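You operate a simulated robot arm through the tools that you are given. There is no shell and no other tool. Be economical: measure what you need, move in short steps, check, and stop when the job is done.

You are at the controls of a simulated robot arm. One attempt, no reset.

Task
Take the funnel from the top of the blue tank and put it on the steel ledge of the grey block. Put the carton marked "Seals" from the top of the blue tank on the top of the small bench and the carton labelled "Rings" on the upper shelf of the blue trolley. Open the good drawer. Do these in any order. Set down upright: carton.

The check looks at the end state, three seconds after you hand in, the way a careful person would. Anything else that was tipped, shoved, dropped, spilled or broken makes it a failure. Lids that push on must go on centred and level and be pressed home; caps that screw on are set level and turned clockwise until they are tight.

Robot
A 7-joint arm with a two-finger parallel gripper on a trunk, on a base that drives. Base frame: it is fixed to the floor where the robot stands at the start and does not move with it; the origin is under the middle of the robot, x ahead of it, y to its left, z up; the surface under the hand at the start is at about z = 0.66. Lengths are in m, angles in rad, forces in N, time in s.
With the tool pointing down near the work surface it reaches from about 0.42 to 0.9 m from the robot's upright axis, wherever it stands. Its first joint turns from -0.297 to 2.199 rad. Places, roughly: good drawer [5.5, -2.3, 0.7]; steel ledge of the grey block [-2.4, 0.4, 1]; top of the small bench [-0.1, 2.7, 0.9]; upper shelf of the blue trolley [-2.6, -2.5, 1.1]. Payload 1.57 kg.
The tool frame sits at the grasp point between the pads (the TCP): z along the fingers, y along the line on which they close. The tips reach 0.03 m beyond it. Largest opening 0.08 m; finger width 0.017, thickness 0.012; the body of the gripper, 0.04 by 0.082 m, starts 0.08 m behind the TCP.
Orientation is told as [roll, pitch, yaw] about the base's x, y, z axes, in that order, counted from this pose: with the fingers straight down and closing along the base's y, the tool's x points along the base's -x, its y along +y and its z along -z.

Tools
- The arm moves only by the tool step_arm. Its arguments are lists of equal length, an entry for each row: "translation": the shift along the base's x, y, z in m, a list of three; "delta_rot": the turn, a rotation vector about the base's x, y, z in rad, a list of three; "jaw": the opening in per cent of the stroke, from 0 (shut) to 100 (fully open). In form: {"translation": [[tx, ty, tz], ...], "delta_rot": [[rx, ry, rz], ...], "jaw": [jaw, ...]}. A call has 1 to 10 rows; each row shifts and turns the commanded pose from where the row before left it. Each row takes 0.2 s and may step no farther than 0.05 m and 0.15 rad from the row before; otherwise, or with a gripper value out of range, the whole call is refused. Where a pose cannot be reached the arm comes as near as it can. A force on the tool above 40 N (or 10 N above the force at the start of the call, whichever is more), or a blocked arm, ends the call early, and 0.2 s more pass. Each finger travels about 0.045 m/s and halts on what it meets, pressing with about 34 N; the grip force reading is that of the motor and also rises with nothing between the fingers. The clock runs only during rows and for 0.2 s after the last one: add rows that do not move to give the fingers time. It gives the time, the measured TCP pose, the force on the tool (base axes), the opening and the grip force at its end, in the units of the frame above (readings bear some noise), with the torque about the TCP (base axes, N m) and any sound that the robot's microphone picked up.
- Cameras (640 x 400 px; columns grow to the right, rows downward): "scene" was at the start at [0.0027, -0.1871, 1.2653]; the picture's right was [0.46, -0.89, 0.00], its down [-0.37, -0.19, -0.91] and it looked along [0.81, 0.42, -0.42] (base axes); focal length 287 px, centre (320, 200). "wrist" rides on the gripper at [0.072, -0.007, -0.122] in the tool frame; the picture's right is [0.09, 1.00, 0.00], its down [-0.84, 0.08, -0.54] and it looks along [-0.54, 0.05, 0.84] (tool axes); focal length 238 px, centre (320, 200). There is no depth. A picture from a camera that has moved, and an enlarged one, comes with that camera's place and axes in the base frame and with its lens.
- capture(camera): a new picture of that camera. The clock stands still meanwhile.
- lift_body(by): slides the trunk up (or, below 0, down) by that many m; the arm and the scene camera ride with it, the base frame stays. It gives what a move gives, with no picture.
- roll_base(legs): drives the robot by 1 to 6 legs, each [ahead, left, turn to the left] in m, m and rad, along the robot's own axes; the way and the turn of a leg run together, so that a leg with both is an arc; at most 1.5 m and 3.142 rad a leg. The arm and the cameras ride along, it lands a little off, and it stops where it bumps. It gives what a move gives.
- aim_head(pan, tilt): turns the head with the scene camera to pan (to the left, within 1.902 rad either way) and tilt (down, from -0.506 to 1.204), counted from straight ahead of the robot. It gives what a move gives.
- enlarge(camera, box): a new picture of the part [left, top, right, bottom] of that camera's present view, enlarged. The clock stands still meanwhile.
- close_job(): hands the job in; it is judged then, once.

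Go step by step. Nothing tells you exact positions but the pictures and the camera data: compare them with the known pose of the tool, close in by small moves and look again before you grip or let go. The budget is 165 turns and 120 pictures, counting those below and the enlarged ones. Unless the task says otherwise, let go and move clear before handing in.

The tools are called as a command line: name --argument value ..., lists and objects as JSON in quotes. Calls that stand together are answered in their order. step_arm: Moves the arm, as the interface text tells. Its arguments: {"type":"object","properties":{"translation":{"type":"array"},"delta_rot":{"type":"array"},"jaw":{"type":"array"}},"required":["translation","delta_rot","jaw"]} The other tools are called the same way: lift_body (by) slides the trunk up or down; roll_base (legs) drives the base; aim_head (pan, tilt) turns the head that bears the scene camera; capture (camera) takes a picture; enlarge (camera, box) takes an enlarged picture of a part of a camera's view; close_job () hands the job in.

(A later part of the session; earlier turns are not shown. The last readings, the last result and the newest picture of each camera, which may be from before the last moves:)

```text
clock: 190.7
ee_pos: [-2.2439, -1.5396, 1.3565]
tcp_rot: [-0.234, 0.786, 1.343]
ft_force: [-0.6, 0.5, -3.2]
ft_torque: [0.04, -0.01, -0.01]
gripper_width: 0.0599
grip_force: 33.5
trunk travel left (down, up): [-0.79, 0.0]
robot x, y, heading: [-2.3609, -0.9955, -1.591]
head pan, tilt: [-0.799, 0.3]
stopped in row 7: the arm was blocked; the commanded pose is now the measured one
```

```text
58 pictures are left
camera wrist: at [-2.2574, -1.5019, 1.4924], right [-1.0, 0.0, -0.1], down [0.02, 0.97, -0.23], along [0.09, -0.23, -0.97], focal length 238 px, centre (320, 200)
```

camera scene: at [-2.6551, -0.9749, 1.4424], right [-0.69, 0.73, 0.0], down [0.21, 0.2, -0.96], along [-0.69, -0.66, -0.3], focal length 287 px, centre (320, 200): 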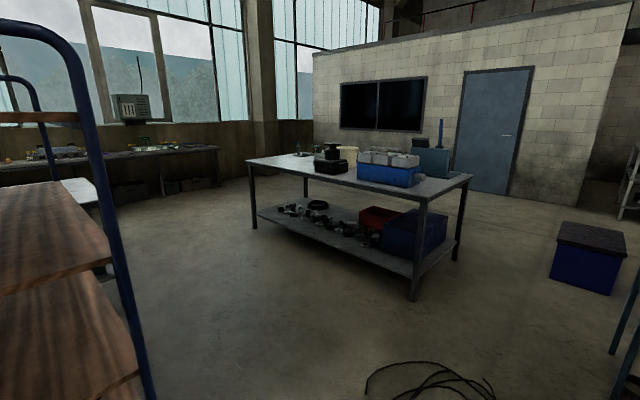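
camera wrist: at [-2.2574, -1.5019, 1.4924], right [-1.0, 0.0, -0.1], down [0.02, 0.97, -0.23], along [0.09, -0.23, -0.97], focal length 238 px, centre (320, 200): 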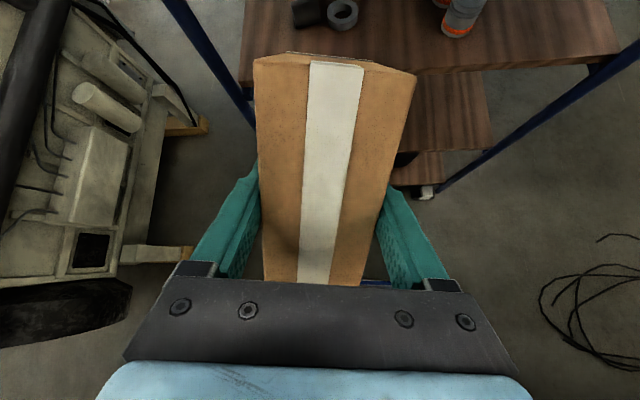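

The tilt of about 45° works with the wrist turned this way. For the re-grip I'll use the flat deck of the engine block on the stand close by (x −2.84..−3.9, y −0.57..−0.2, z ≈0.93). I straighten the hand and turn the robot round to face it.

step_arm --translation '[[0, 0.01, 0], [0, 0.01, 0], [0, 0, 0], [0, 0, 0], [0, 0, 0], [0, 0, 0], [0, 0, 0]]' --delta_rot '[[0.1345, 0.0132, 0], [0.1345, 0.0132, 0], [0.1345, 0.0132, 0], [0.1345, 0.0132, 0], [0.1345, 0.0132, 0], [0.1345, 0.0132, 0], [0, 0, 0]]' --jaw '[40, 40, 40, 40, 40, 40, 40]'

roll_base --legs '[[0, 0, 1.57], [0, 0, 1.58]]'

aim_head --pan 0.3 --tilt 0.5

capture --camera "scene"

```text
clock: 192.3
ee_pos: [-2.241, -1.5033, 1.3485]
tcp_rot: [0.008, -0.01, 1.463]
ft_force: [0.6, 0.0, -2.0]
ft_torque: [0.01, 0.01, 0.0]
gripper_width: 0.0596
grip_force: 34.0
trunk travel left (down, up): [-0.79, 0.0]
robot x, y, heading: [-2.359, -0.9939, -1.587]
head pan, tilt: [-0.799, 0.3]
```

```text
clock: 193.1
ee_pos: [-2.2367, -1.5023, 1.3489]
tcp_rot: [0.009, -0.01, 1.468]
ft_force: [0.2, 0.2, -2.4]
ft_torque: [0.0, 0.0, 0.01]
gripper_width: 0.0597
grip_force: 33.8
trunk travel left (down, up): [-0.79, 0.0]
robot x, y, heading: [-2.3569, -0.9934, -1.578]
head pan, tilt: [-0.799, 0.3]
stopped in leg 1: the robot was blocked; the commanded pose is now the measured one
```

```text
clock: 194.4
ee_pos: [-2.2357, -1.5021, 1.3492]
tcp_rot: [0.008, -0.01, 1.465]
ft_force: [-0.6, -0.7, -3.0]
ft_torque: [0.0, 0.03, 0.0]
gripper_width: 0.0596
grip_force: 34.3
trunk travel left (down, up): [-0.79, 0.0]
robot x, y, heading: [-2.3546, -0.991, -1.578]
head pan, tilt: [0.3, 0.499]
```

```text
57 pictures are left
camera scene: at [-2.5599, -0.9981, 1.424], right [-0.96, -0.29, 0.0], down [-0.14, 0.46, -0.88], along [0.25, -0.84, -0.48], focal length 287 px, centre (320, 200)
```

scene: 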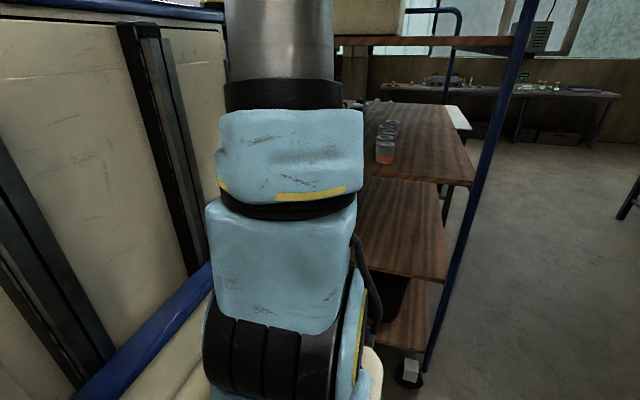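

The right rear corner seems to touch the stand's leg. I sidestep left, clear of it, then turn.

roll_base --legs '[[0, 0.3, 0], [0, 0, 1.57]]'

```text
clock: 200.3
ee_pos: [-1.5564, -0.867, 1.3481]
tcp_rot: [0.007, -0.012, 3.051]
ft_force: [0.8, 1.2, -2.5]
ft_torque: [-0.01, -0.04, 0.03]
gripper_width: 0.0598
grip_force: 34.1
trunk travel left (down, up): [-0.79, 0.0]
robot x, y, heading: [-2.0643, -0.9951, 0.004]
head pan, tilt: [0.3, 0.499]
```

roll_base --legs '[[0, 0, 1.57], [-0.12, 0.7, 0]]'

capture --camera "wrist"

capture --camera "scene"

```text
clock: 208.0
ee_pos: [-2.8917, -0.6032, 1.3482]
tcp_rot: [0.008, -0.009, -1.667]
ft_force: [-0.6, 0.9, -2.5]
ft_torque: [0.01, -0.04, 0.01]
gripper_width: 0.0599
grip_force: 33.7
trunk travel left (down, up): [-0.79, 0.0]
robot x, y, heading: [-2.766, -1.1058, 1.567]
head pan, tilt: [0.3, 0.499]
```

```text
56 pictures are left
camera wrist: at [-2.8927, -0.5302, 1.4702], right [1.0, 0.0, 0.01], down [-0.01, -0.83, 0.55], along [0.0, -0.55, -0.83], focal length 238 px, centre (320, 200)
```

wrist: 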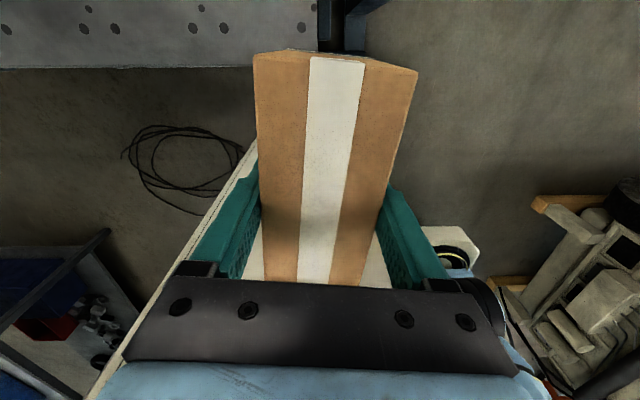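

```text
55 pictures are left
camera scene: at [-2.5623, -1.1034, 1.424], right [0.96, 0.29, 0.0], down [0.14, -0.46, -0.88], along [-0.26, 0.84, -0.48], focal length 287 px, centre (320, 200)
```

scene: 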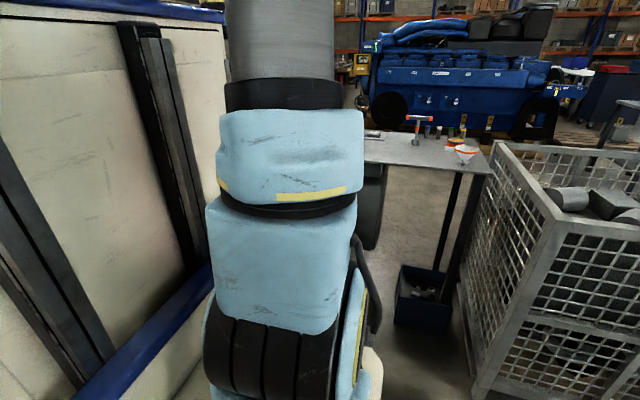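

The deck's near edge is at y≈−0.57 and its end at x≈−2.89, as reckoned. I shift left a bit, lower the trunk, and bring the carton over the deck at (−3.0, −0.487).

roll_base --legs '[[0, 0.08, 0]]'

lift_body --by -0.2

step_arm --translation '[[-0.01, 0.04, 0], [-0.01, 0.04, 0], [-0.01, 0.036, 0], [0, 0, -0.04], [0, 0, 0]]' --delta_rot '[[0, 0, 0.05], [0, 0, 0.05], [0, 0, 0], [0, 0, 0], [0, 0, 0]]' --jaw '[40, 40, 40, 40, 40]'

capture --camera "wrist"

```text
clock: 209.0
ee_pos: [-2.9693, -0.6034, 1.3489]
tcp_rot: [0.007, -0.012, -1.667]
ft_force: [-0.5, -0.6, -2.3]
ft_torque: [0.0, 0.03, -0.02]
gripper_width: 0.0597
grip_force: 34.6
trunk travel left (down, up): [-0.79, 0.0]
robot x, y, heading: [-2.844, -1.1108, 1.567]
head pan, tilt: [0.3, 0.499]
```

```text
clock: 210.7
ee_pos: [-2.9959, -0.5633, 1.2797]
tcp_rot: [-0.157, 0.158, -1.699]
ft_force: [0.1, -0.8, -1.9]
ft_torque: [-0.03, -0.01, -0.02]
gripper_width: 0.0597
grip_force: 34.3
trunk travel left (down, up): [-0.631, 0.159]
robot x, y, heading: [-2.8461, -1.1091, 1.567]
head pan, tilt: [0.3, 0.499]
stopped: the arm was blocked; the commanded pose is now the measured one
```

```text
clock: 211.9
ee_pos: [-3.0251, -0.4469, 1.2368]
tcp_rot: [-0.151, 0.149, -1.596]
ft_force: [0.0, 0.7, -3.0]
ft_torque: [0.01, 0.0, 0.01]
gripper_width: 0.0595
grip_force: 34.2
trunk travel left (down, up): [-0.631, 0.159]
robot x, y, heading: [-2.8461, -1.1105, 1.572]
head pan, tilt: [0.3, 0.499]
```

```text
54 pictures are left
camera wrist: at [-3.0123, -0.3947, 1.3678], right [0.99, 0.09, -0.13], down [0.14, -0.91, 0.39], along [-0.09, -0.41, -0.91], focal length 238 px, centre (320, 200)
```

wrist: 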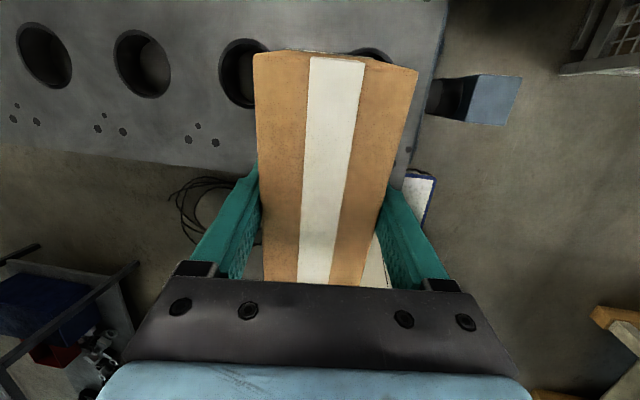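

Lowering the trunk was stopped part way and the tool came out slightly tilted. I level the hand and see how it sits.

step_arm --translation '[[0, 0, 0], [0.01, -0.02, 0], [0.01, -0.02, 0], [0, 0, 0]]' --delta_rot '[[-0.076, -0.074, 0], [-0.076, -0.073, 0], [0, 0, 0], [0, 0, 0]]' --jaw '[40, 40, 40, 40]'

aim_head --pan 0.6 --tilt 0.3

capture --camera "scene"

```text
clock: 212.9
ee_pos: [-3.0041, -0.4905, 1.2374]
tcp_rot: [0.0, 0.002, -1.582]
ft_force: [0.2, -0.2, -2.7]
ft_torque: [0.02, 0.02, 0.01]
gripper_width: 0.0597
grip_force: 34.0
trunk travel left (down, up): [-0.631, 0.159]
robot x, y, heading: [-2.8445, -1.1127, 1.566]
head pan, tilt: [0.3, 0.499]
```

```text
clock: 213.7
ee_pos: [-3.0047, -0.4891, 1.238]
tcp_rot: [0.0, 0.002, -1.581]
ft_force: [-0.7, 0.4, -2.9]
ft_torque: [0.0, -0.01, -0.01]
gripper_width: 0.0596
grip_force: 33.8
trunk travel left (down, up): [-0.631, 0.159]
robot x, y, heading: [-2.8457, -1.1121, 1.567]
head pan, tilt: [0.6, 0.3]
```

```text
53 pictures are left
camera scene: at [-2.6663, -1.1131, 1.2837], right [0.83, 0.56, 0.0], down [0.17, -0.24, -0.96], along [-0.54, 0.79, -0.3], focal length 287 px, centre (320, 200)
```

scene: 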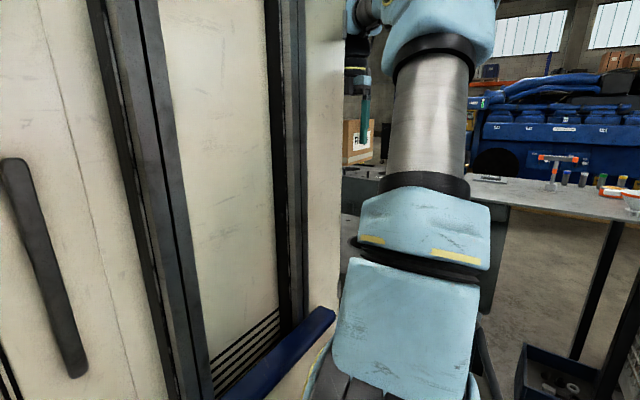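

Level again, at (−3.005, −0.49). The carton shows above the deck. I lower it.

step_arm --translation '[[0, 0, -0.045], [0, 0, -0.045], [0, 0, -0.045], [0, 0, -0.04], [0, 0, -0.02], [0, 0, 0]]' --delta_rot '[[0, 0, 0], [0, 0, 0], [0, 0, 0], [0, 0, 0], [0, 0, 0], [0, 0, 0]]' --jaw '[40, 40, 40, 40, 40, 40]'

capture --camera "wrist"

enlarge --camera "scene" --box '[300, 80, 460, 240]'

```text
clock: 215.1
ee_pos: [-3.0042, -0.4903, 1.0423]
tcp_rot: [0.001, 0.002, -1.583]
ft_force: [-0.7, -0.1, -2.7]
ft_torque: [-0.01, -0.02, 0.0]
gripper_width: 0.0599
grip_force: 34.1
trunk travel left (down, up): [-0.631, 0.159]
robot x, y, heading: [-2.8456, -1.1138, 1.571]
head pan, tilt: [0.6, 0.3]
```

```text
52 pictures are left
camera wrist: at [-3.0091, -0.4194, 1.1645], right [1.0, 0.08, 0.0], down [0.07, -0.84, 0.54], along [0.04, -0.54, -0.84], focal length 238 px, centre (320, 200)
```

wrist: 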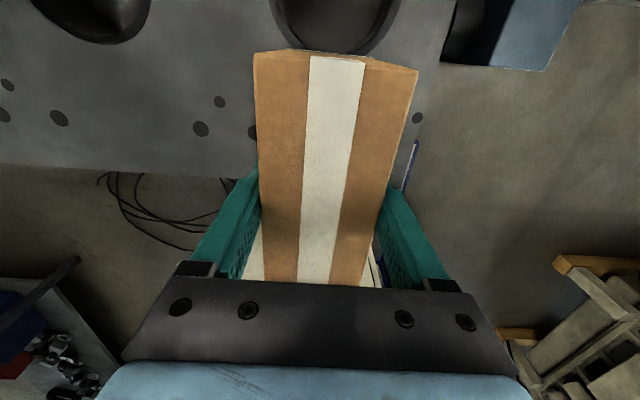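

```text
2.50 times, centred on (380, 160) of scene
camera zoom: at [-2.6664, -1.1132, 1.2838], right [0.83, 0.56, 0.0], down [0.17, -0.24, -0.96], along [-0.54, 0.79, -0.3], focal length 717 px, centre (170, 300)
```

zoom: 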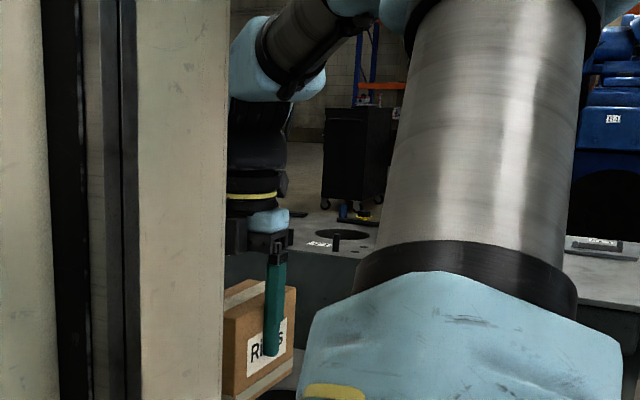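

The deck looks to be at z≈0.88, its edge at y≈−0.577, so the carton lies 2 cm inside. I lower further until contact.

step_arm --translation '[[0, 0.004, -0.04], [0, 0, -0.02], [0, 0, -0.01], [0, 0, -0.006], [0, 0, -0.006], [0, 0, 0]]' --delta_rot '[[0, 0, 0], [0, 0, 0], [0, 0, 0], [0, 0, 0], [0, 0, 0], [0, 0, 0]]' --jaw '[40, 40, 40, 40, 40, 40]'

```text
clock: 216.5
ee_pos: [-3.0049, -0.4863, 0.9629]
tcp_rot: [-0.002, 0.005, -1.584]
ft_force: [1.0, -7.3, 37.1]
ft_torque: [0.18, -0.67, -0.09]
gripper_width: 0.0599
grip_force: 33.9
trunk travel left (down, up): [-0.631, 0.159]
robot x, y, heading: [-2.8447, -1.1087, 1.571]
head pan, tilt: [0.6, 0.3]
```

step_arm --translation '[[0, 0, 0.006], [0, 0, 0], [0, 0, 0], [0, 0, 0], [0, 0, 0], [0, 0, 0], [0, 0, 0.03], [0, 0, 0.04], [0, 0, 0.04], [0, 0, 0.02]]' --delta_rot '[[0, 0, 0], [0, 0, 0], [0, 0, 0], [0, 0, 0], [0, 0, 0], [0, 0, 0], [0, 0, 0], [0, 0, 0], [0, 0, 0], [0, 0, 0]]' --jaw '[40, 40, 75, 85, 100, 100, 100, 100, 100, 100]'

capture --camera "wrist"

```text
clock: 218.7
ee_pos: [-3.0043, -0.4877, 1.0985]
tcp_rot: [0.0, 0.001, -1.582]
ft_force: [0.5, -0.2, 1.3]
ft_torque: [-0.04, -0.01, -0.03]
gripper_width: 0.0802
grip_force: 0.0
trunk travel left (down, up): [-0.631, 0.159]
robot x, y, heading: [-2.8466, -1.1116, 1.564]
head pan, tilt: [0.6, 0.3]
```

```text
50 pictures are left
camera wrist: at [-3.0105, -0.415, 1.2192], right [1.0, 0.08, 0.0], down [0.07, -0.84, 0.54], along [0.04, -0.54, -0.84], focal length 238 px, centre (320, 200)
```

wrist: 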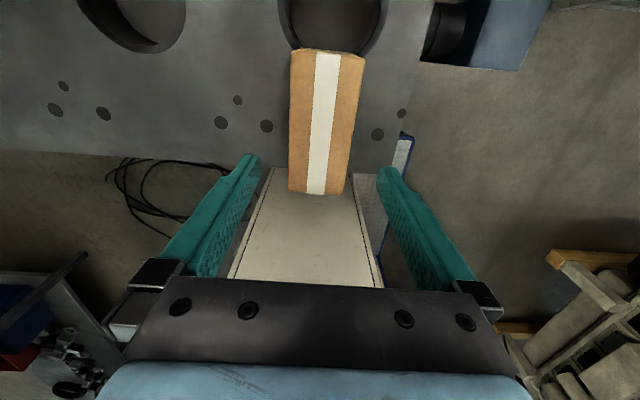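

The carton stands well on the deck. Now I back the hand off, up and toward me, and tilt it 45° forward for the slanted re-grip.

step_arm --translation '[[0, -0.04, 0.01], [0, -0.04, 0.01], [0, -0.04, 0], [0, 0, 0], [0, 0, 0], [0, 0, 0], [0, 0, 0], [0, 0, 0], [0, 0, 0]]' --delta_rot '[[0, 0, 0], [0, 0, 0], [0.13, 0, 0], [0.13, 0, 0], [0.13, 0, 0], [0.13, 0, 0], [0.13, 0, 0], [0.135, 0, 0], [0, 0, 0]]' --jaw '[100, 100, 100, 100, 100, 100, 100, 100, 100]'

capture --camera "wrist"

```text
clock: 219.9
ee_pos: [-2.9173, -0.5305, 1.0968]
tcp_rot: [-0.006, 0.345, -1.828]
ft_force: [0.0, 0.0, -0.1]
ft_torque: [-0.04, 0.03, 0.0]
gripper_width: 0.08
grip_force: 0.0
trunk travel left (down, up): [-0.631, 0.159]
robot x, y, heading: [-2.8454, -1.1105, 1.574]
head pan, tilt: [0.6, 0.3]
stopped in row 6: the arm was blocked; the commanded pose is now the measured one
```

```text
49 pictures are left
camera wrist: at [-2.9163, -0.5035, 1.2364], right [0.99, -0.17, 0.03], down [-0.17, -0.96, 0.23], along [-0.01, -0.23, -0.97], focal length 238 px, centre (320, 200)
```

wrist: 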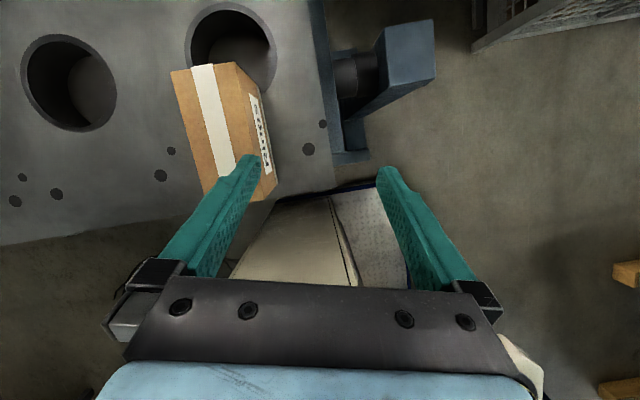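

The tilt is limited with the hand low against the shoulder. The remedy is a lower trunk with the arm reaching up. I level the hand, raise it, then lower the trunk in steps.

step_arm --translation '[[0, 0, 0.045], [0, 0, 0.045], [-0.02, -0.01, 0.04], [-0.03, -0.02, 0.03], [-0.03, -0.02, 0.03], [0, 0, 0.045], [0, 0, 0.045]]' --delta_rot '[[-0.116, 0.015, 0.06], [-0.116, 0.015, 0.06], [-0.1, 0.015, 0.06], [0, 0, 0.06], [0, 0, 0], [0, 0, 0], [0, 0, 0]]' --jaw '[100, 100, 100, 100, 100, 100, 100]'

lift_body --by -0.1

aim_head --pan 0.5 --tilt 0.7

capture --camera "scene"

```text
clock: 221.5
ee_pos: [-3.0111, -0.5932, 1.3849]
tcp_rot: [-0.001, 0.027, -1.559]
ft_force: [-0.3, -0.4, 0.5]
ft_torque: [0.02, 0.04, -0.02]
gripper_width: 0.0797
grip_force: 0.0
trunk travel left (down, up): [-0.631, 0.159]
robot x, y, heading: [-2.8476, -1.1113, 1.57]
head pan, tilt: [0.6, 0.3]
```

```text
clock: 222.8
ee_pos: [-3.0035, -0.5816, 1.2793]
tcp_rot: [-0.003, 0.02, -1.567]
ft_force: [-0.2, 0.9, 0.1]
ft_torque: [-0.04, 0.0, -0.02]
gripper_width: 0.0801
grip_force: 0.1
trunk travel left (down, up): [-0.531, 0.259]
robot x, y, heading: [-2.8451, -1.1111, 1.567]
head pan, tilt: [0.6, 0.3]
```

```text
clock: 223.7
ee_pos: [-3.0046, -0.5812, 1.2784]
tcp_rot: [-0.003, 0.017, -1.565]
ft_force: [0.2, 0.5, -0.7]
ft_torque: [0.01, -0.02, -0.01]
gripper_width: 0.0799
grip_force: 0.1
trunk travel left (down, up): [-0.531, 0.259]
robot x, y, heading: [-2.8458, -1.1077, 1.567]
head pan, tilt: [0.499, 0.7]
```

```text
48 pictures are left
camera scene: at [-2.6493, -1.1105, 1.1462], right [0.88, 0.48, -0.01], down [0.3, -0.57, -0.76], along [-0.37, 0.67, -0.65], focal length 287 px, centre (320, 200)
```

scene: 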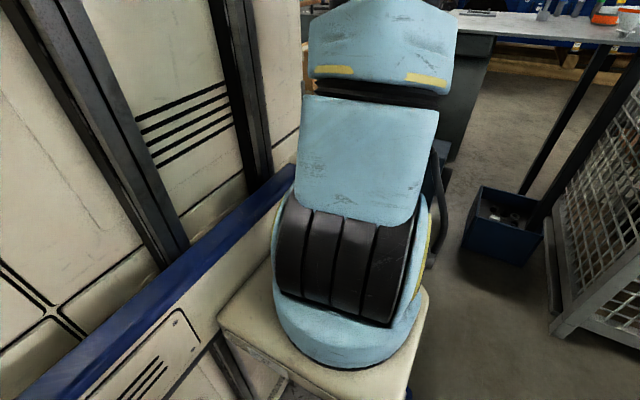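

step_arm --translation '[[0, -0.02, 0], [0, -0.02, 0], [0, 0, 0], [0, 0, 0], [0, 0, 0], [0, 0, 0], [0, 0, 0]]' --delta_rot '[[0.13, 0, 0], [0.13, 0, 0], [0.13, 0, 0], [0.13, 0, 0], [0.13, 0, 0], [0.135, 0, 0], [0, 0, 0]]' --jaw '[100, 100, 100, 100, 100, 100, 100]'

```text
clock: 224.5
ee_pos: [-2.981, -0.5445, 1.2206]
tcp_rot: [-0.011, 0.168, -1.645]
ft_force: [-0.7, 0.9, 0.8]
ft_torque: [0.01, -0.05, 0.0]
gripper_width: 0.08
grip_force: 0.0
trunk travel left (down, up): [-0.531, 0.259]
robot x, y, heading: [-2.8453, -1.1109, 1.569]
head pan, tilt: [0.499, 0.7]
stopped in row 3: the arm was blocked; the commanded pose is now the measured one
```

Near to the body the tilt is limited; farther out the forearm lies flatter, which should allow it. I level, back the base 0.2 m, and extend the arm.

step_arm --translation '[[0, 0, 0.03], [0, 0, 0.03], [-0.01, 0, 0], [-0.01, 0, 0]]' --delta_rot '[[-0.085, 0.005, 0.04], [-0.085, 0.005, 0.04], [0, 0, 0], [0, 0, 0]]' --jaw '[100, 100, 100, 100]'

roll_base --legs '[[-0.22, 0, 0]]'

step_arm --translation '[[0, 0.04, 0], [0, 0.04, 0], [0, 0.04, 0], [0, 0.04, 0], [0, 0, 0], [0, 0, 0], [0, 0, 0], [0, 0, 0], [0, 0, 0], [0, 0, 0]]' --delta_rot '[[0, 0, 0], [0, 0, 0], [0, 0, 0], [0.13, 0, 0], [0.13, 0, 0], [0.13, 0, 0], [0.13, 0, 0], [0.13, 0, 0], [0.135, 0, 0], [0, 0, 0]]' --jaw '[100, 100, 100, 100, 100, 100, 100, 100, 100, 100]'

```text
clock: 225.5
ee_pos: [-3.0071, -0.5649, 1.286]
tcp_rot: [-0.018, 0.022, -1.538]
ft_force: [0.0, 0.2, -0.3]
ft_torque: [-0.02, 0.0, 0.0]
gripper_width: 0.0801
grip_force: 0.1
out of reach, approached as far as the arm can: row 4
trunk travel left (down, up): [-0.531, 0.259]
robot x, y, heading: [-2.8468, -1.1131, 1.573]
head pan, tilt: [0.499, 0.7]
```

```text
clock: 227.1
ee_pos: [-3.0054, -0.78, 1.2828]
tcp_rot: [-0.016, 0.018, -1.544]
ft_force: [0.1, -0.4, 0.5]
ft_torque: [0.0, 0.0, -0.01]
gripper_width: 0.08
grip_force: 0.0
trunk travel left (down, up): [-0.531, 0.259]
robot x, y, heading: [-2.8444, -1.3253, 1.564]
head pan, tilt: [0.499, 0.7]
```

```text
clock: 229.5
ee_pos: [-2.9683, -0.6265, 1.2318]
tcp_rot: [0.004, 0.787, -1.575]
ft_force: [-1.6, 0.5, 0.1]
ft_torque: [-0.03, 0.02, 0.0]
gripper_width: 0.0799
grip_force: 0.1
out of reach, approached as far as the arm can: row 1, 2, 3
trunk travel left (down, up): [-0.531, 0.259]
robot x, y, heading: [-2.8463, -1.3263, 1.566]
head pan, tilt: [0.499, 0.7]
stopped in row 10: the arm was blocked; the commanded pose is now the measured one
```

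A clean 45° tilt at 0.70 m reach. Keeping the arm's shape, I lower the trunk to bring the hand down behind the carton, then look.

lift_body --by -0.16

capture --camera "wrist"

```text
clock: 231.3
ee_pos: [-2.9663, -0.6281, 1.0749]
tcp_rot: [0.005, 0.791, -1.577]
ft_force: [0.4, -0.1, -1.0]
ft_torque: [0.0, 0.0, 0.01]
gripper_width: 0.0803
grip_force: 0.1
trunk travel left (down, up): [-0.371, 0.419]
robot x, y, heading: [-2.8446, -1.324, 1.568]
head pan, tilt: [0.499, 0.7]
```

```text
47 pictures are left
camera wrist: at [-2.9732, -0.665, 1.2103], right [1.0, 0.05, 0.07], down [0.07, -0.97, -0.21], along [0.06, 0.22, -0.97], focal length 238 px, centre (320, 200)
```

wrist: 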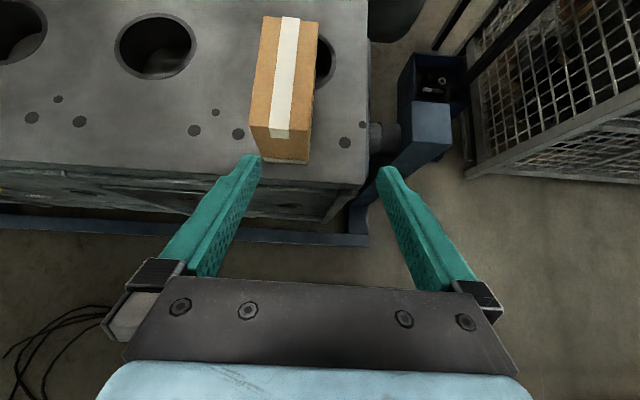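

The carton's rear top edge is at (−3.014, −0.551). I shift 45 mm to −x and slide in along the slant, checking midway.

step_arm --translation '[[-0.022, 0, 0], [-0.022, 0, 0], [0, 0.02, -0.02], [0, 0.02, -0.02], [0, 0, 0]]' --delta_rot '[[0, 0, 0], [0, 0, 0], [0, 0, 0], [0, 0, 0], [0, 0, 0]]' --jaw '[100, 100, 100, 100, 100]'

capture --camera "wrist"

```text
clock: 232.6
ee_pos: [-3.0218, -0.5946, 1.0345]
tcp_rot: [0.012, 0.793, -1.554]
ft_force: [0.7, 0.3, 0.5]
ft_torque: [-0.02, -0.03, 0.02]
gripper_width: 0.0801
grip_force: 0.0
trunk travel left (down, up): [-0.371, 0.419]
robot x, y, heading: [-2.8445, -1.3262, 1.562]
head pan, tilt: [0.499, 0.7]
```

```text
46 pictures are left
camera wrist: at [-3.0291, -0.6321, 1.1704], right [0.99, 0.07, 0.07], down [0.09, -0.97, -0.21], along [0.06, 0.22, -0.97], focal length 238 px, centre (320, 200)
```

wrist: 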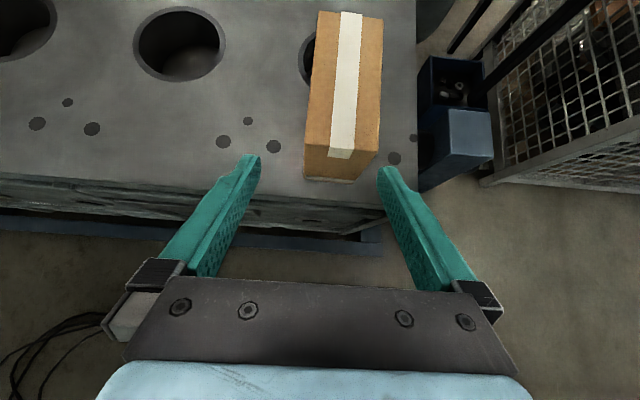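

step_arm --translation '[[0.018, 0, 0], [0, 0.022, -0.02], [0, 0.022, -0.02], [0, 0.022, -0.021], [0, 0.022, -0.021], [0, 0, 0]]' --delta_rot '[[0, 0, 0], [0, 0, 0], [0, 0, 0], [0, 0, 0], [0, 0, 0], [0, 0, 0]]' --jaw '[100, 100, 100, 100, 100, 100]'

capture --camera "wrist"

```text
clock: 233.9
ee_pos: [-3.0057, -0.5069, 0.9534]
tcp_rot: [0.011, 0.793, -1.557]
ft_force: [-0.3, -0.1, 0.0]
ft_torque: [0.03, -0.01, 0.01]
gripper_width: 0.08
grip_force: 0.1
trunk travel left (down, up): [-0.371, 0.419]
robot x, y, heading: [-2.8473, -1.3286, 1.57]
head pan, tilt: [0.499, 0.7]
```

```text
45 pictures are left
camera wrist: at [-3.0134, -0.5449, 1.0901], right [0.99, 0.07, 0.07], down [0.08, -0.97, -0.22], along [0.06, 0.22, -0.97], focal length 238 px, centre (320, 200)
```

wrist: 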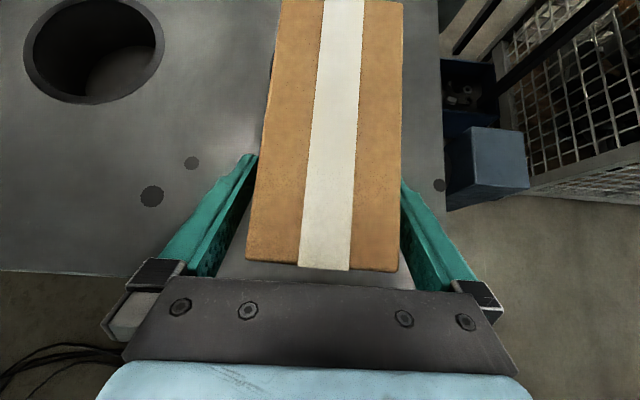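

The fingers straddle the carton at the slant. I close, then lift a little to test.

step_arm --translation '[[0, 0, 0], [0, 0, 0], [0, 0, 0], [0, 0, 0], [0, 0, 0.01], [0, 0, 0.02], [0, 0, 0.03], [0, 0, 0]]' --delta_rot '[[0, 0, 0], [0, 0, 0], [0, 0, 0], [0, 0, 0], [0, 0, 0], [0, 0, 0], [0, 0, 0], [0, 0, 0]]' --jaw '[85, 70, 50, 40, 40, 40, 40, 40]'

capture --camera "wrist"

```text
clock: 235.8
ee_pos: [-3.0014, -0.5075, 1.0138]
tcp_rot: [0.009, 0.795, -1.559]
ft_force: [0.2, -0.6, -2.5]
ft_torque: [-0.08, -0.02, -0.01]
gripper_width: 0.0597
grip_force: 34.1
trunk travel left (down, up): [-0.371, 0.419]
robot x, y, heading: [-2.8472, -1.3239, 1.564]
head pan, tilt: [0.499, 0.7]
```

```text
44 pictures are left
camera wrist: at [-3.0098, -0.5433, 1.1506], right [0.99, 0.07, 0.07], down [0.08, -0.97, -0.22], along [0.06, 0.22, -0.97], focal length 238 px, centre (320, 200)
```

wrist: 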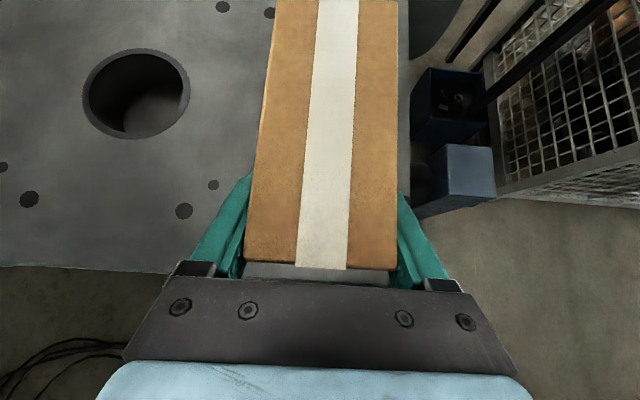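

The carton is held level at the slant. I raise the trunk fully to carry it high over everything, go clear of the stand, and turn right about to face the trolley.

lift_body --by 0.4

roll_base --legs '[[0, -0.45, 0], [0.47, -0.25, 0]]'

```text
clock: 239.6
ee_pos: [-3.0028, -0.5066, 1.4132]
tcp_rot: [0.009, 0.795, -1.557]
ft_force: [-0.5, 0.9, -3.1]
ft_torque: [-0.03, -0.01, -0.02]
gripper_width: 0.0596
grip_force: 33.7
trunk travel left (down, up): [-0.771, 0.019]
robot x, y, heading: [-2.8432, -1.3267, 1.562]
head pan, tilt: [0.499, 0.7]
```

```text
clock: 245.0
ee_pos: [-2.2808, -0.0442, 1.4132]
tcp_rot: [0.012, 0.795, -1.573]
ft_force: [0.2, 0.1, -1.9]
ft_torque: [-0.04, 0.0, -0.02]
gripper_width: 0.0598
grip_force: 34.5
trunk travel left (down, up): [-0.771, 0.019]
robot x, y, heading: [-2.1374, -0.8662, 1.547]
head pan, tilt: [0.499, 0.7]
```

roll_base --legs '[[0, 0, -1.56], [0, 0, -1.56]]'

aim_head --pan 0.1 --tilt 0.4

capture --camera "scene"

capture --camera "wrist"

```text
clock: 252.9
ee_pos: [-1.947, -1.6775, 1.4137]
tcp_rot: [0.01, 0.794, 1.625]
ft_force: [-0.1, -0.8, -1.6]
ft_torque: [0.09, 0.01, 0.01]
gripper_width: 0.0599
grip_force: 34.0
trunk travel left (down, up): [-0.771, 0.019]
robot x, y, heading: [-2.1354, -0.8637, -1.537]
head pan, tilt: [0.499, 0.7]
```

```text
clock: 253.8
ee_pos: [-1.948, -1.6775, 1.4131]
tcp_rot: [0.011, 0.792, 1.625]
ft_force: [0.0, 0.3, -2.3]
ft_torque: [0.08, 0.01, -0.04]
gripper_width: 0.06
grip_force: 33.9
trunk travel left (down, up): [-0.771, 0.019]
robot x, y, heading: [-2.1372, -0.8681, -1.537]
head pan, tilt: [0.099, 0.4]
```

```text
43 pictures are left
camera scene: at [-2.3572, -0.8857, 1.4144], right [-0.99, -0.13, 0.0], down [-0.05, 0.39, -0.92], along [0.12, -0.91, -0.39], focal length 287 px, centre (320, 200)
```

scene: 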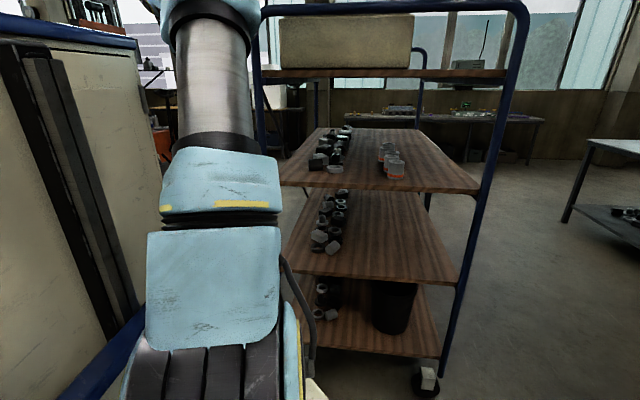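

```text
42 pictures are left
camera wrist: at [-1.9416, -1.6415, 1.5504], right [-0.99, -0.11, 0.07], down [-0.12, 0.97, -0.22], along [-0.05, -0.22, -0.97], focal length 238 px, centre (320, 200)
```

wrist: 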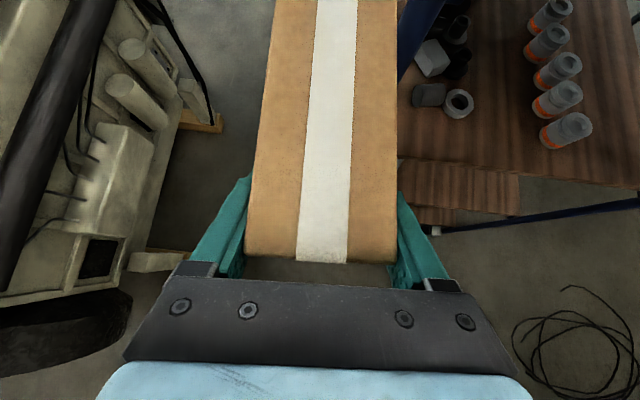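

A clear view: on the 1.08 shelf there is a gap between the nuts (x > −2.29) and the cans (x < −2.455); the shelf's edge is at y ≈ −1.865. I sidestep, shift the arm so the carton is at x ≈ −2.375, and check.

roll_base --legs '[[0, -0.15, -0.034]]'

step_arm --translation '[[-0.045, 0, 0], [-0.045, 0, 0], [-0.045, 0, 0], [-0.045, 0, 0], [-0.045, 0, 0], [0, 0, 0]]' --delta_rot '[[0, 0, 0], [0, 0, 0], [0, 0, 0], [0, 0, 0], [0, 0, 0], [0, 0, 0]]' --jaw '[40, 40, 40, 40, 40, 40]'

```text
clock: 255.1
ee_pos: [-2.1194, -1.6864, 1.4142]
tcp_rot: [0.01, 0.795, 1.597]
ft_force: [0.6, 0.0, -2.3]
ft_torque: [0.07, 0.01, -0.03]
gripper_width: 0.0599
grip_force: 33.2
trunk travel left (down, up): [-0.771, 0.019]
robot x, y, heading: [-2.2883, -0.8703, -1.568]
head pan, tilt: [0.099, 0.4]
```

```text
clock: 256.5
ee_pos: [-2.3438, -1.686, 1.4118]
tcp_rot: [0.009, 0.795, 1.597]
ft_force: [-1.0, -0.5, -2.7]
ft_torque: [0.07, 0.01, 0.0]
gripper_width: 0.0596
grip_force: 33.7
trunk travel left (down, up): [-0.771, 0.019]
robot x, y, heading: [-2.288, -0.8692, -1.563]
head pan, tilt: [0.099, 0.4]
```

step_arm --translation '[[-0.03, 0, 0], [0, 0, 0]]' --delta_rot '[[0, 0, -0.026], [0, 0, 0]]' --jaw '[40, 40]'

lift_body --by -0.225

capture --camera "wrist"

capture --camera "scene"

```text
clock: 257.1
ee_pos: [-2.3733, -1.686, 1.4115]
tcp_rot: [0.01, 0.794, 1.572]
ft_force: [0.8, 0.2, -2.9]
ft_torque: [0.08, -0.01, -0.02]
gripper_width: 0.06
grip_force: 34.2
trunk travel left (down, up): [-0.771, 0.019]
robot x, y, heading: [-2.2873, -0.8691, -1.562]
head pan, tilt: [0.099, 0.4]
```

```text
clock: 259.5
ee_pos: [-2.3735, -1.6869, 1.1885]
tcp_rot: [0.011, 0.794, 1.573]
ft_force: [-0.3, 0.3, -2.6]
ft_torque: [0.07, 0.01, 0.02]
gripper_width: 0.06
grip_force: 33.6
trunk travel left (down, up): [-0.546, 0.244]
robot x, y, heading: [-2.2893, -0.8668, -1.559]
head pan, tilt: [0.099, 0.4]
```

```text
41 pictures are left
camera wrist: at [-2.3659, -1.6503, 1.3245], right [-1.0, -0.06, 0.07], down [-0.07, 0.97, -0.22], along [-0.06, -0.22, -0.97], focal length 238 px, centre (320, 200)
```

wrist: 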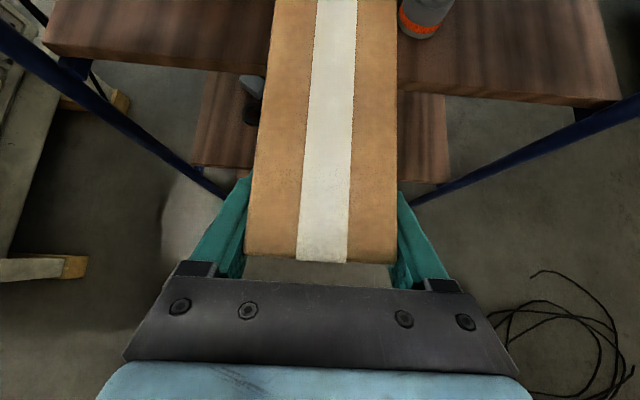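

```text
40 pictures are left
camera scene: at [-2.5078, -0.8826, 1.1895], right [-0.99, -0.11, 0.0], down [-0.04, 0.39, -0.92], along [0.1, -0.92, -0.39], focal length 287 px, centre (320, 200)
```

scene: 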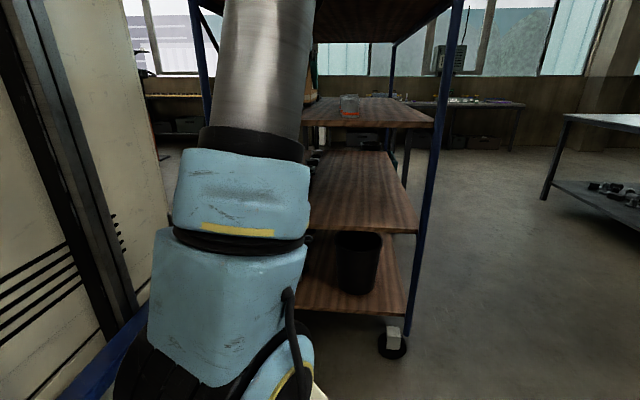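

Aligned: the carton's bottom is ~4.5 cm over the shelf and its line runs between nuts and cans. I advance part way and look.

roll_base --legs '[[0.14, 0, 0]]'

capture --camera "wrist"

```text
clock: 260.8
ee_pos: [-2.3716, -1.7949, 1.1872]
tcp_rot: [0.014, 0.783, 1.573]
ft_force: [-0.9, 7.5, -0.2]
ft_torque: [0.16, -0.06, 0.26]
gripper_width: 0.06
grip_force: 15.8
trunk travel left (down, up): [-0.546, 0.244]
robot x, y, heading: [-2.2823, -0.9807, -1.565]
head pan, tilt: [0.099, 0.4]
stopped in leg 1: the force on the tool passed its limit at 94 N (the readings are from after the stop); the commanded pose is now the measured one
```

```text
39 pictures are left
camera wrist: at [-2.3632, -1.7594, 1.3242], right [-1.0, -0.06, 0.08], down [-0.07, 0.98, -0.21], along [-0.06, -0.21, -0.98], focal length 238 px, centre (320, 200)
```

wrist: 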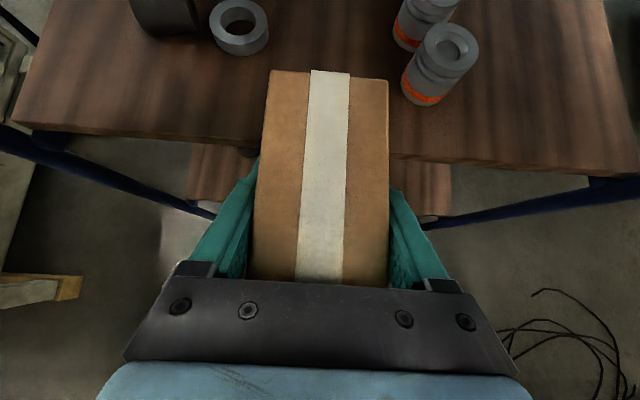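

The carton met something and slid back a little in the grip. I look closely before doing anything else.

enlarge --camera "wrist" --box '[180, 0, 500, 200]'

aim_head --pan 0.0 --tilt 0.1

capture --camera "scene"

```text
2.00 times, centred on (340, 100) of wrist
camera zoom: at [-2.3632, -1.7594, 1.3242], right [-1.0, -0.06, 0.08], down [-0.07, 0.98, -0.21], along [-0.06, -0.21, -0.98], focal length 477 px, centre (280, 400)
```

zoom: 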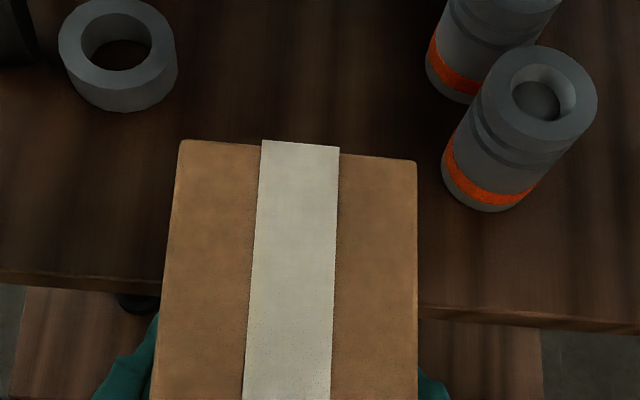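

```text
clock: 261.6
ee_pos: [-2.3719, -1.7941, 1.187]
tcp_rot: [0.012, 0.785, 1.578]
ft_force: [-1.1, 13.0, 1.2]
ft_torque: [0.41, -0.03, 0.37]
gripper_width: 0.06
grip_force: 15.9
trunk travel left (down, up): [-0.546, 0.244]
robot x, y, heading: [-2.2883, -0.9829, -1.563]
head pan, tilt: [0.0, 0.099]
```

```text
37 pictures are left
camera scene: at [-2.5163, -0.9935, 1.2173], right [-1.0, -0.01, 0.0], down [0.0, 0.1, -0.99], along [0.01, -0.99, -0.1], focal length 287 px, centre (320, 200)
```

scene: 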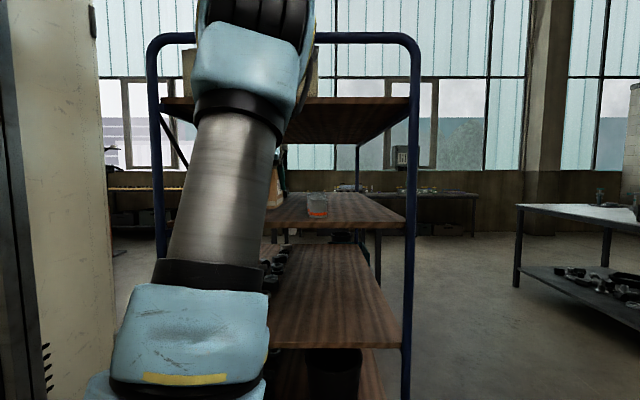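

enlarge --camera "scene" --box '[250, 90, 350, 240]'

```text
2.67 times, centred on (300, 165) of scene
camera zoom: at [-2.5163, -0.9935, 1.2173], right [-1.0, -0.01, 0.0], down [0.0, 0.1, -0.99], along [0.01, -0.99, -0.1], focal length 765 px, centre (373, 293)
```

zoom: 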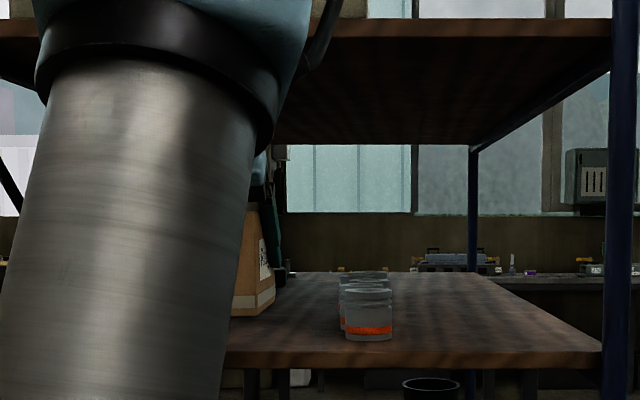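

enlarge --camera "scene" --box '[262, 140, 302, 220]'

```text
5.00 times, centred on (282, 180) of scene
camera zoom: at [-2.5163, -0.9935, 1.2173], right [-1.0, -0.01, 0.0], down [0.0, 0.1, -0.99], along [0.01, -0.99, -0.1], focal length 1435 px, centre (510, 300)
```

zoom: 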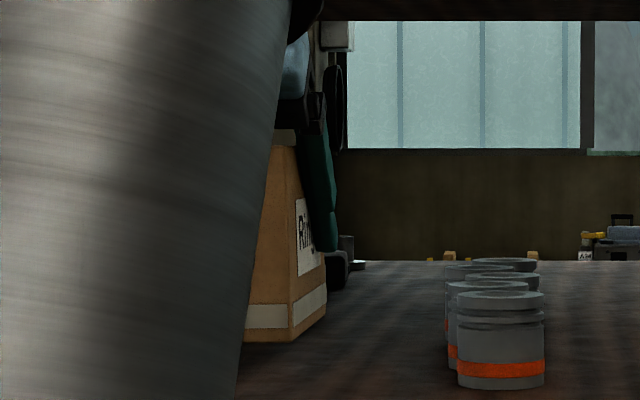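

The push came from the plane of the trolley's end hoop, so this end seems closed to the hand even though it looks open. The long −x side, where the floor is free, should be open. I back out straight and tighten the grip.

roll_base --legs '[[-0.12, 0, 0]]'

step_arm --translation '[[0, 0, 0], [0, 0, 0]]' --delta_rot '[[0, 0, 0], [0, 0, 0]]' --jaw '[35, 35]'

capture --camera "wrist"

```text
clock: 262.8
ee_pos: [-2.3712, -1.6751, 1.1861]
tcp_rot: [0.013, 0.784, 1.575]
ft_force: [0.1, -0.9, -2.4]
ft_torque: [-0.05, 0.0, -0.01]
gripper_width: 0.0596
grip_force: 33.9
trunk travel left (down, up): [-0.546, 0.244]
robot x, y, heading: [-2.2897, -0.8612, -1.561]
head pan, tilt: [0.0, 0.099]
```

```text
clock: 263.4
ee_pos: [-2.3706, -1.6757, 1.1872]
tcp_rot: [0.014, 0.785, 1.578]
ft_force: [-0.8, -0.8, -3.1]
ft_torque: [-0.05, -0.04, 0.03]
gripper_width: 0.0599
grip_force: 34.1
trunk travel left (down, up): [-0.546, 0.244]
robot x, y, heading: [-2.2894, -0.8653, -1.565]
head pan, tilt: [0.0, 0.099]
```

```text
34 pictures are left
camera wrist: at [-2.3625, -1.6409, 1.3237], right [-1.0, -0.06, 0.07], down [-0.08, 0.98, -0.21], along [-0.06, -0.21, -0.98], focal length 238 px, centre (320, 200)
```

wrist: 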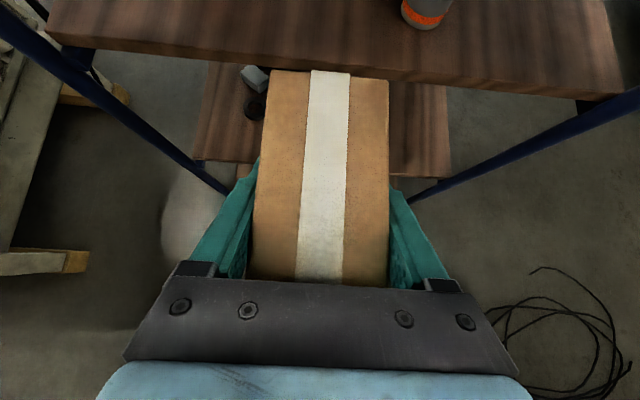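

The carton slid back about 3.5 cm toward the palm but is square and tight. I raise the trunk, step clear, turn right to face −x, and then look along the passage.

lift_body --by 0.2

roll_base --legs '[[0, 0.16, 0], [0, 0, -1.57]]'

aim_head --pan 0.0 --tilt 0.6

capture --camera "scene"

```text
clock: 265.6
ee_pos: [-2.37, -1.6758, 1.3861]
tcp_rot: [0.015, 0.783, 1.578]
ft_force: [0.0, -0.1, -1.5]
ft_torque: [-0.02, 0.0, -0.03]
gripper_width: 0.0597
grip_force: 34.1
trunk travel left (down, up): [-0.746, 0.044]
robot x, y, heading: [-2.2864, -0.8607, -1.565]
head pan, tilt: [0.0, 0.099]
```

```text
clock: 270.8
ee_pos: [-2.9417, -0.7747, 1.386]
tcp_rot: [0.015, 0.783, 0.003]
ft_force: [-0.4, -0.3, -2.1]
ft_torque: [-0.02, 0.02, -0.02]
gripper_width: 0.0597
grip_force: 34.3
trunk travel left (down, up): [-0.746, 0.044]
robot x, y, heading: [-2.1299, -0.8622, -3.139]
head pan, tilt: [0.0, 0.099]
```

```text
clock: 271.7
ee_pos: [-2.9416, -0.7762, 1.3866]
tcp_rot: [0.015, 0.785, 0.002]
ft_force: [-0.3, -0.3, -2.5]
ft_torque: [0.0, 0.05, 0.01]
gripper_width: 0.0599
grip_force: 34.3
trunk travel left (down, up): [-0.746, 0.044]
robot x, y, heading: [-2.1315, -0.8574, -3.136]
head pan, tilt: [0.0, 0.6]
```

```text
33 pictures are left
camera scene: at [-2.1367, -0.6298, 1.3713], right [-0.01, 1.0, 0.0], down [0.56, 0.0, -0.83], along [-0.83, 0.0, -0.56], focal length 287 px, centre (320, 200)
```

scene: 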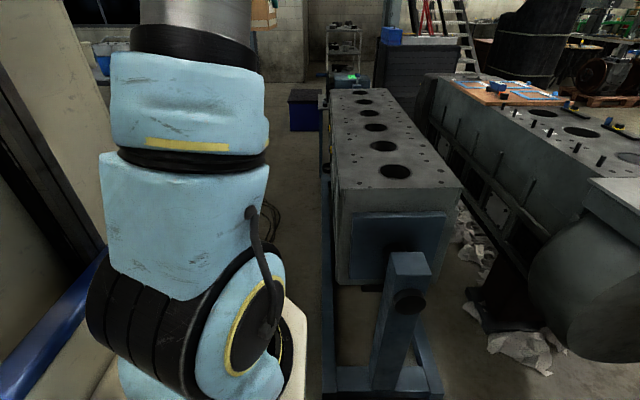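

The stand's foot ends at y≈−0.6. I sidestep left to y≈−1.22, go ahead to x≈−3.25, then sidestep past the trolley.

roll_base --legs '[[0, 0.36, 0], [1.13, 0, 0]]'

roll_base --legs '[[0.05, 1.05, 0]]'

aim_head --pan 0.0 --tilt 0.5

capture --camera "scene"

```text
clock: 279.5
ee_pos: [-4.0924, -1.1558, 1.3868]
tcp_rot: [0.015, 0.784, 0.018]
ft_force: [-0.2, 0.4, -2.7]
ft_torque: [-0.02, 0.02, -0.02]
gripper_width: 0.0598
grip_force: 34.0
trunk travel left (down, up): [-0.746, 0.044]
robot x, y, heading: [-3.2743, -1.2283, -3.122]
head pan, tilt: [0.0, 0.6]
```

```text
clock: 284.9
ee_pos: [-4.1221, -2.206, 1.3857]
tcp_rot: [0.014, 0.784, 0.013]
ft_force: [0.4, -0.3, -2.9]
ft_torque: [0.01, 0.03, -0.01]
gripper_width: 0.0598
grip_force: 33.9
trunk travel left (down, up): [-0.746, 0.044]
robot x, y, heading: [-3.3104, -2.2842, -3.124]
head pan, tilt: [0.0, 0.6]
```

```text
clock: 285.6
ee_pos: [-4.1214, -2.2052, 1.3861]
tcp_rot: [0.015, 0.784, 0.014]
ft_force: [-0.6, 0.4, -2.7]
ft_torque: [0.01, 0.04, 0.0]
gripper_width: 0.0596
grip_force: 34.2
trunk travel left (down, up): [-0.746, 0.044]
robot x, y, heading: [-3.3035, -2.2825, -3.127]
head pan, tilt: [0.0, 0.499]
```

```text
32 pictures are left
camera scene: at [-3.3211, -2.0521, 1.3803], right [-0.02, 1.0, 0.0], down [0.48, 0.01, -0.88], along [-0.88, -0.01, -0.48], focal length 287 px, centre (320, 200)
```

scene: 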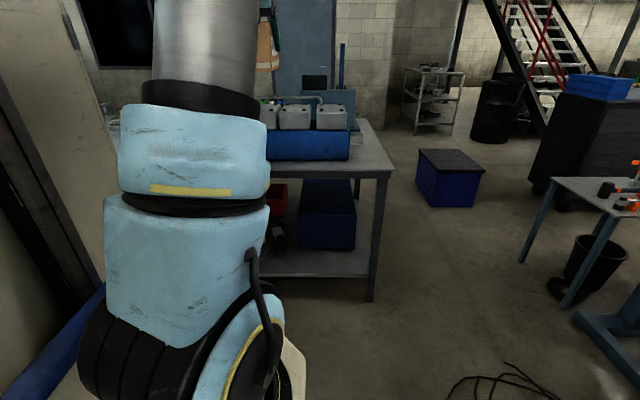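

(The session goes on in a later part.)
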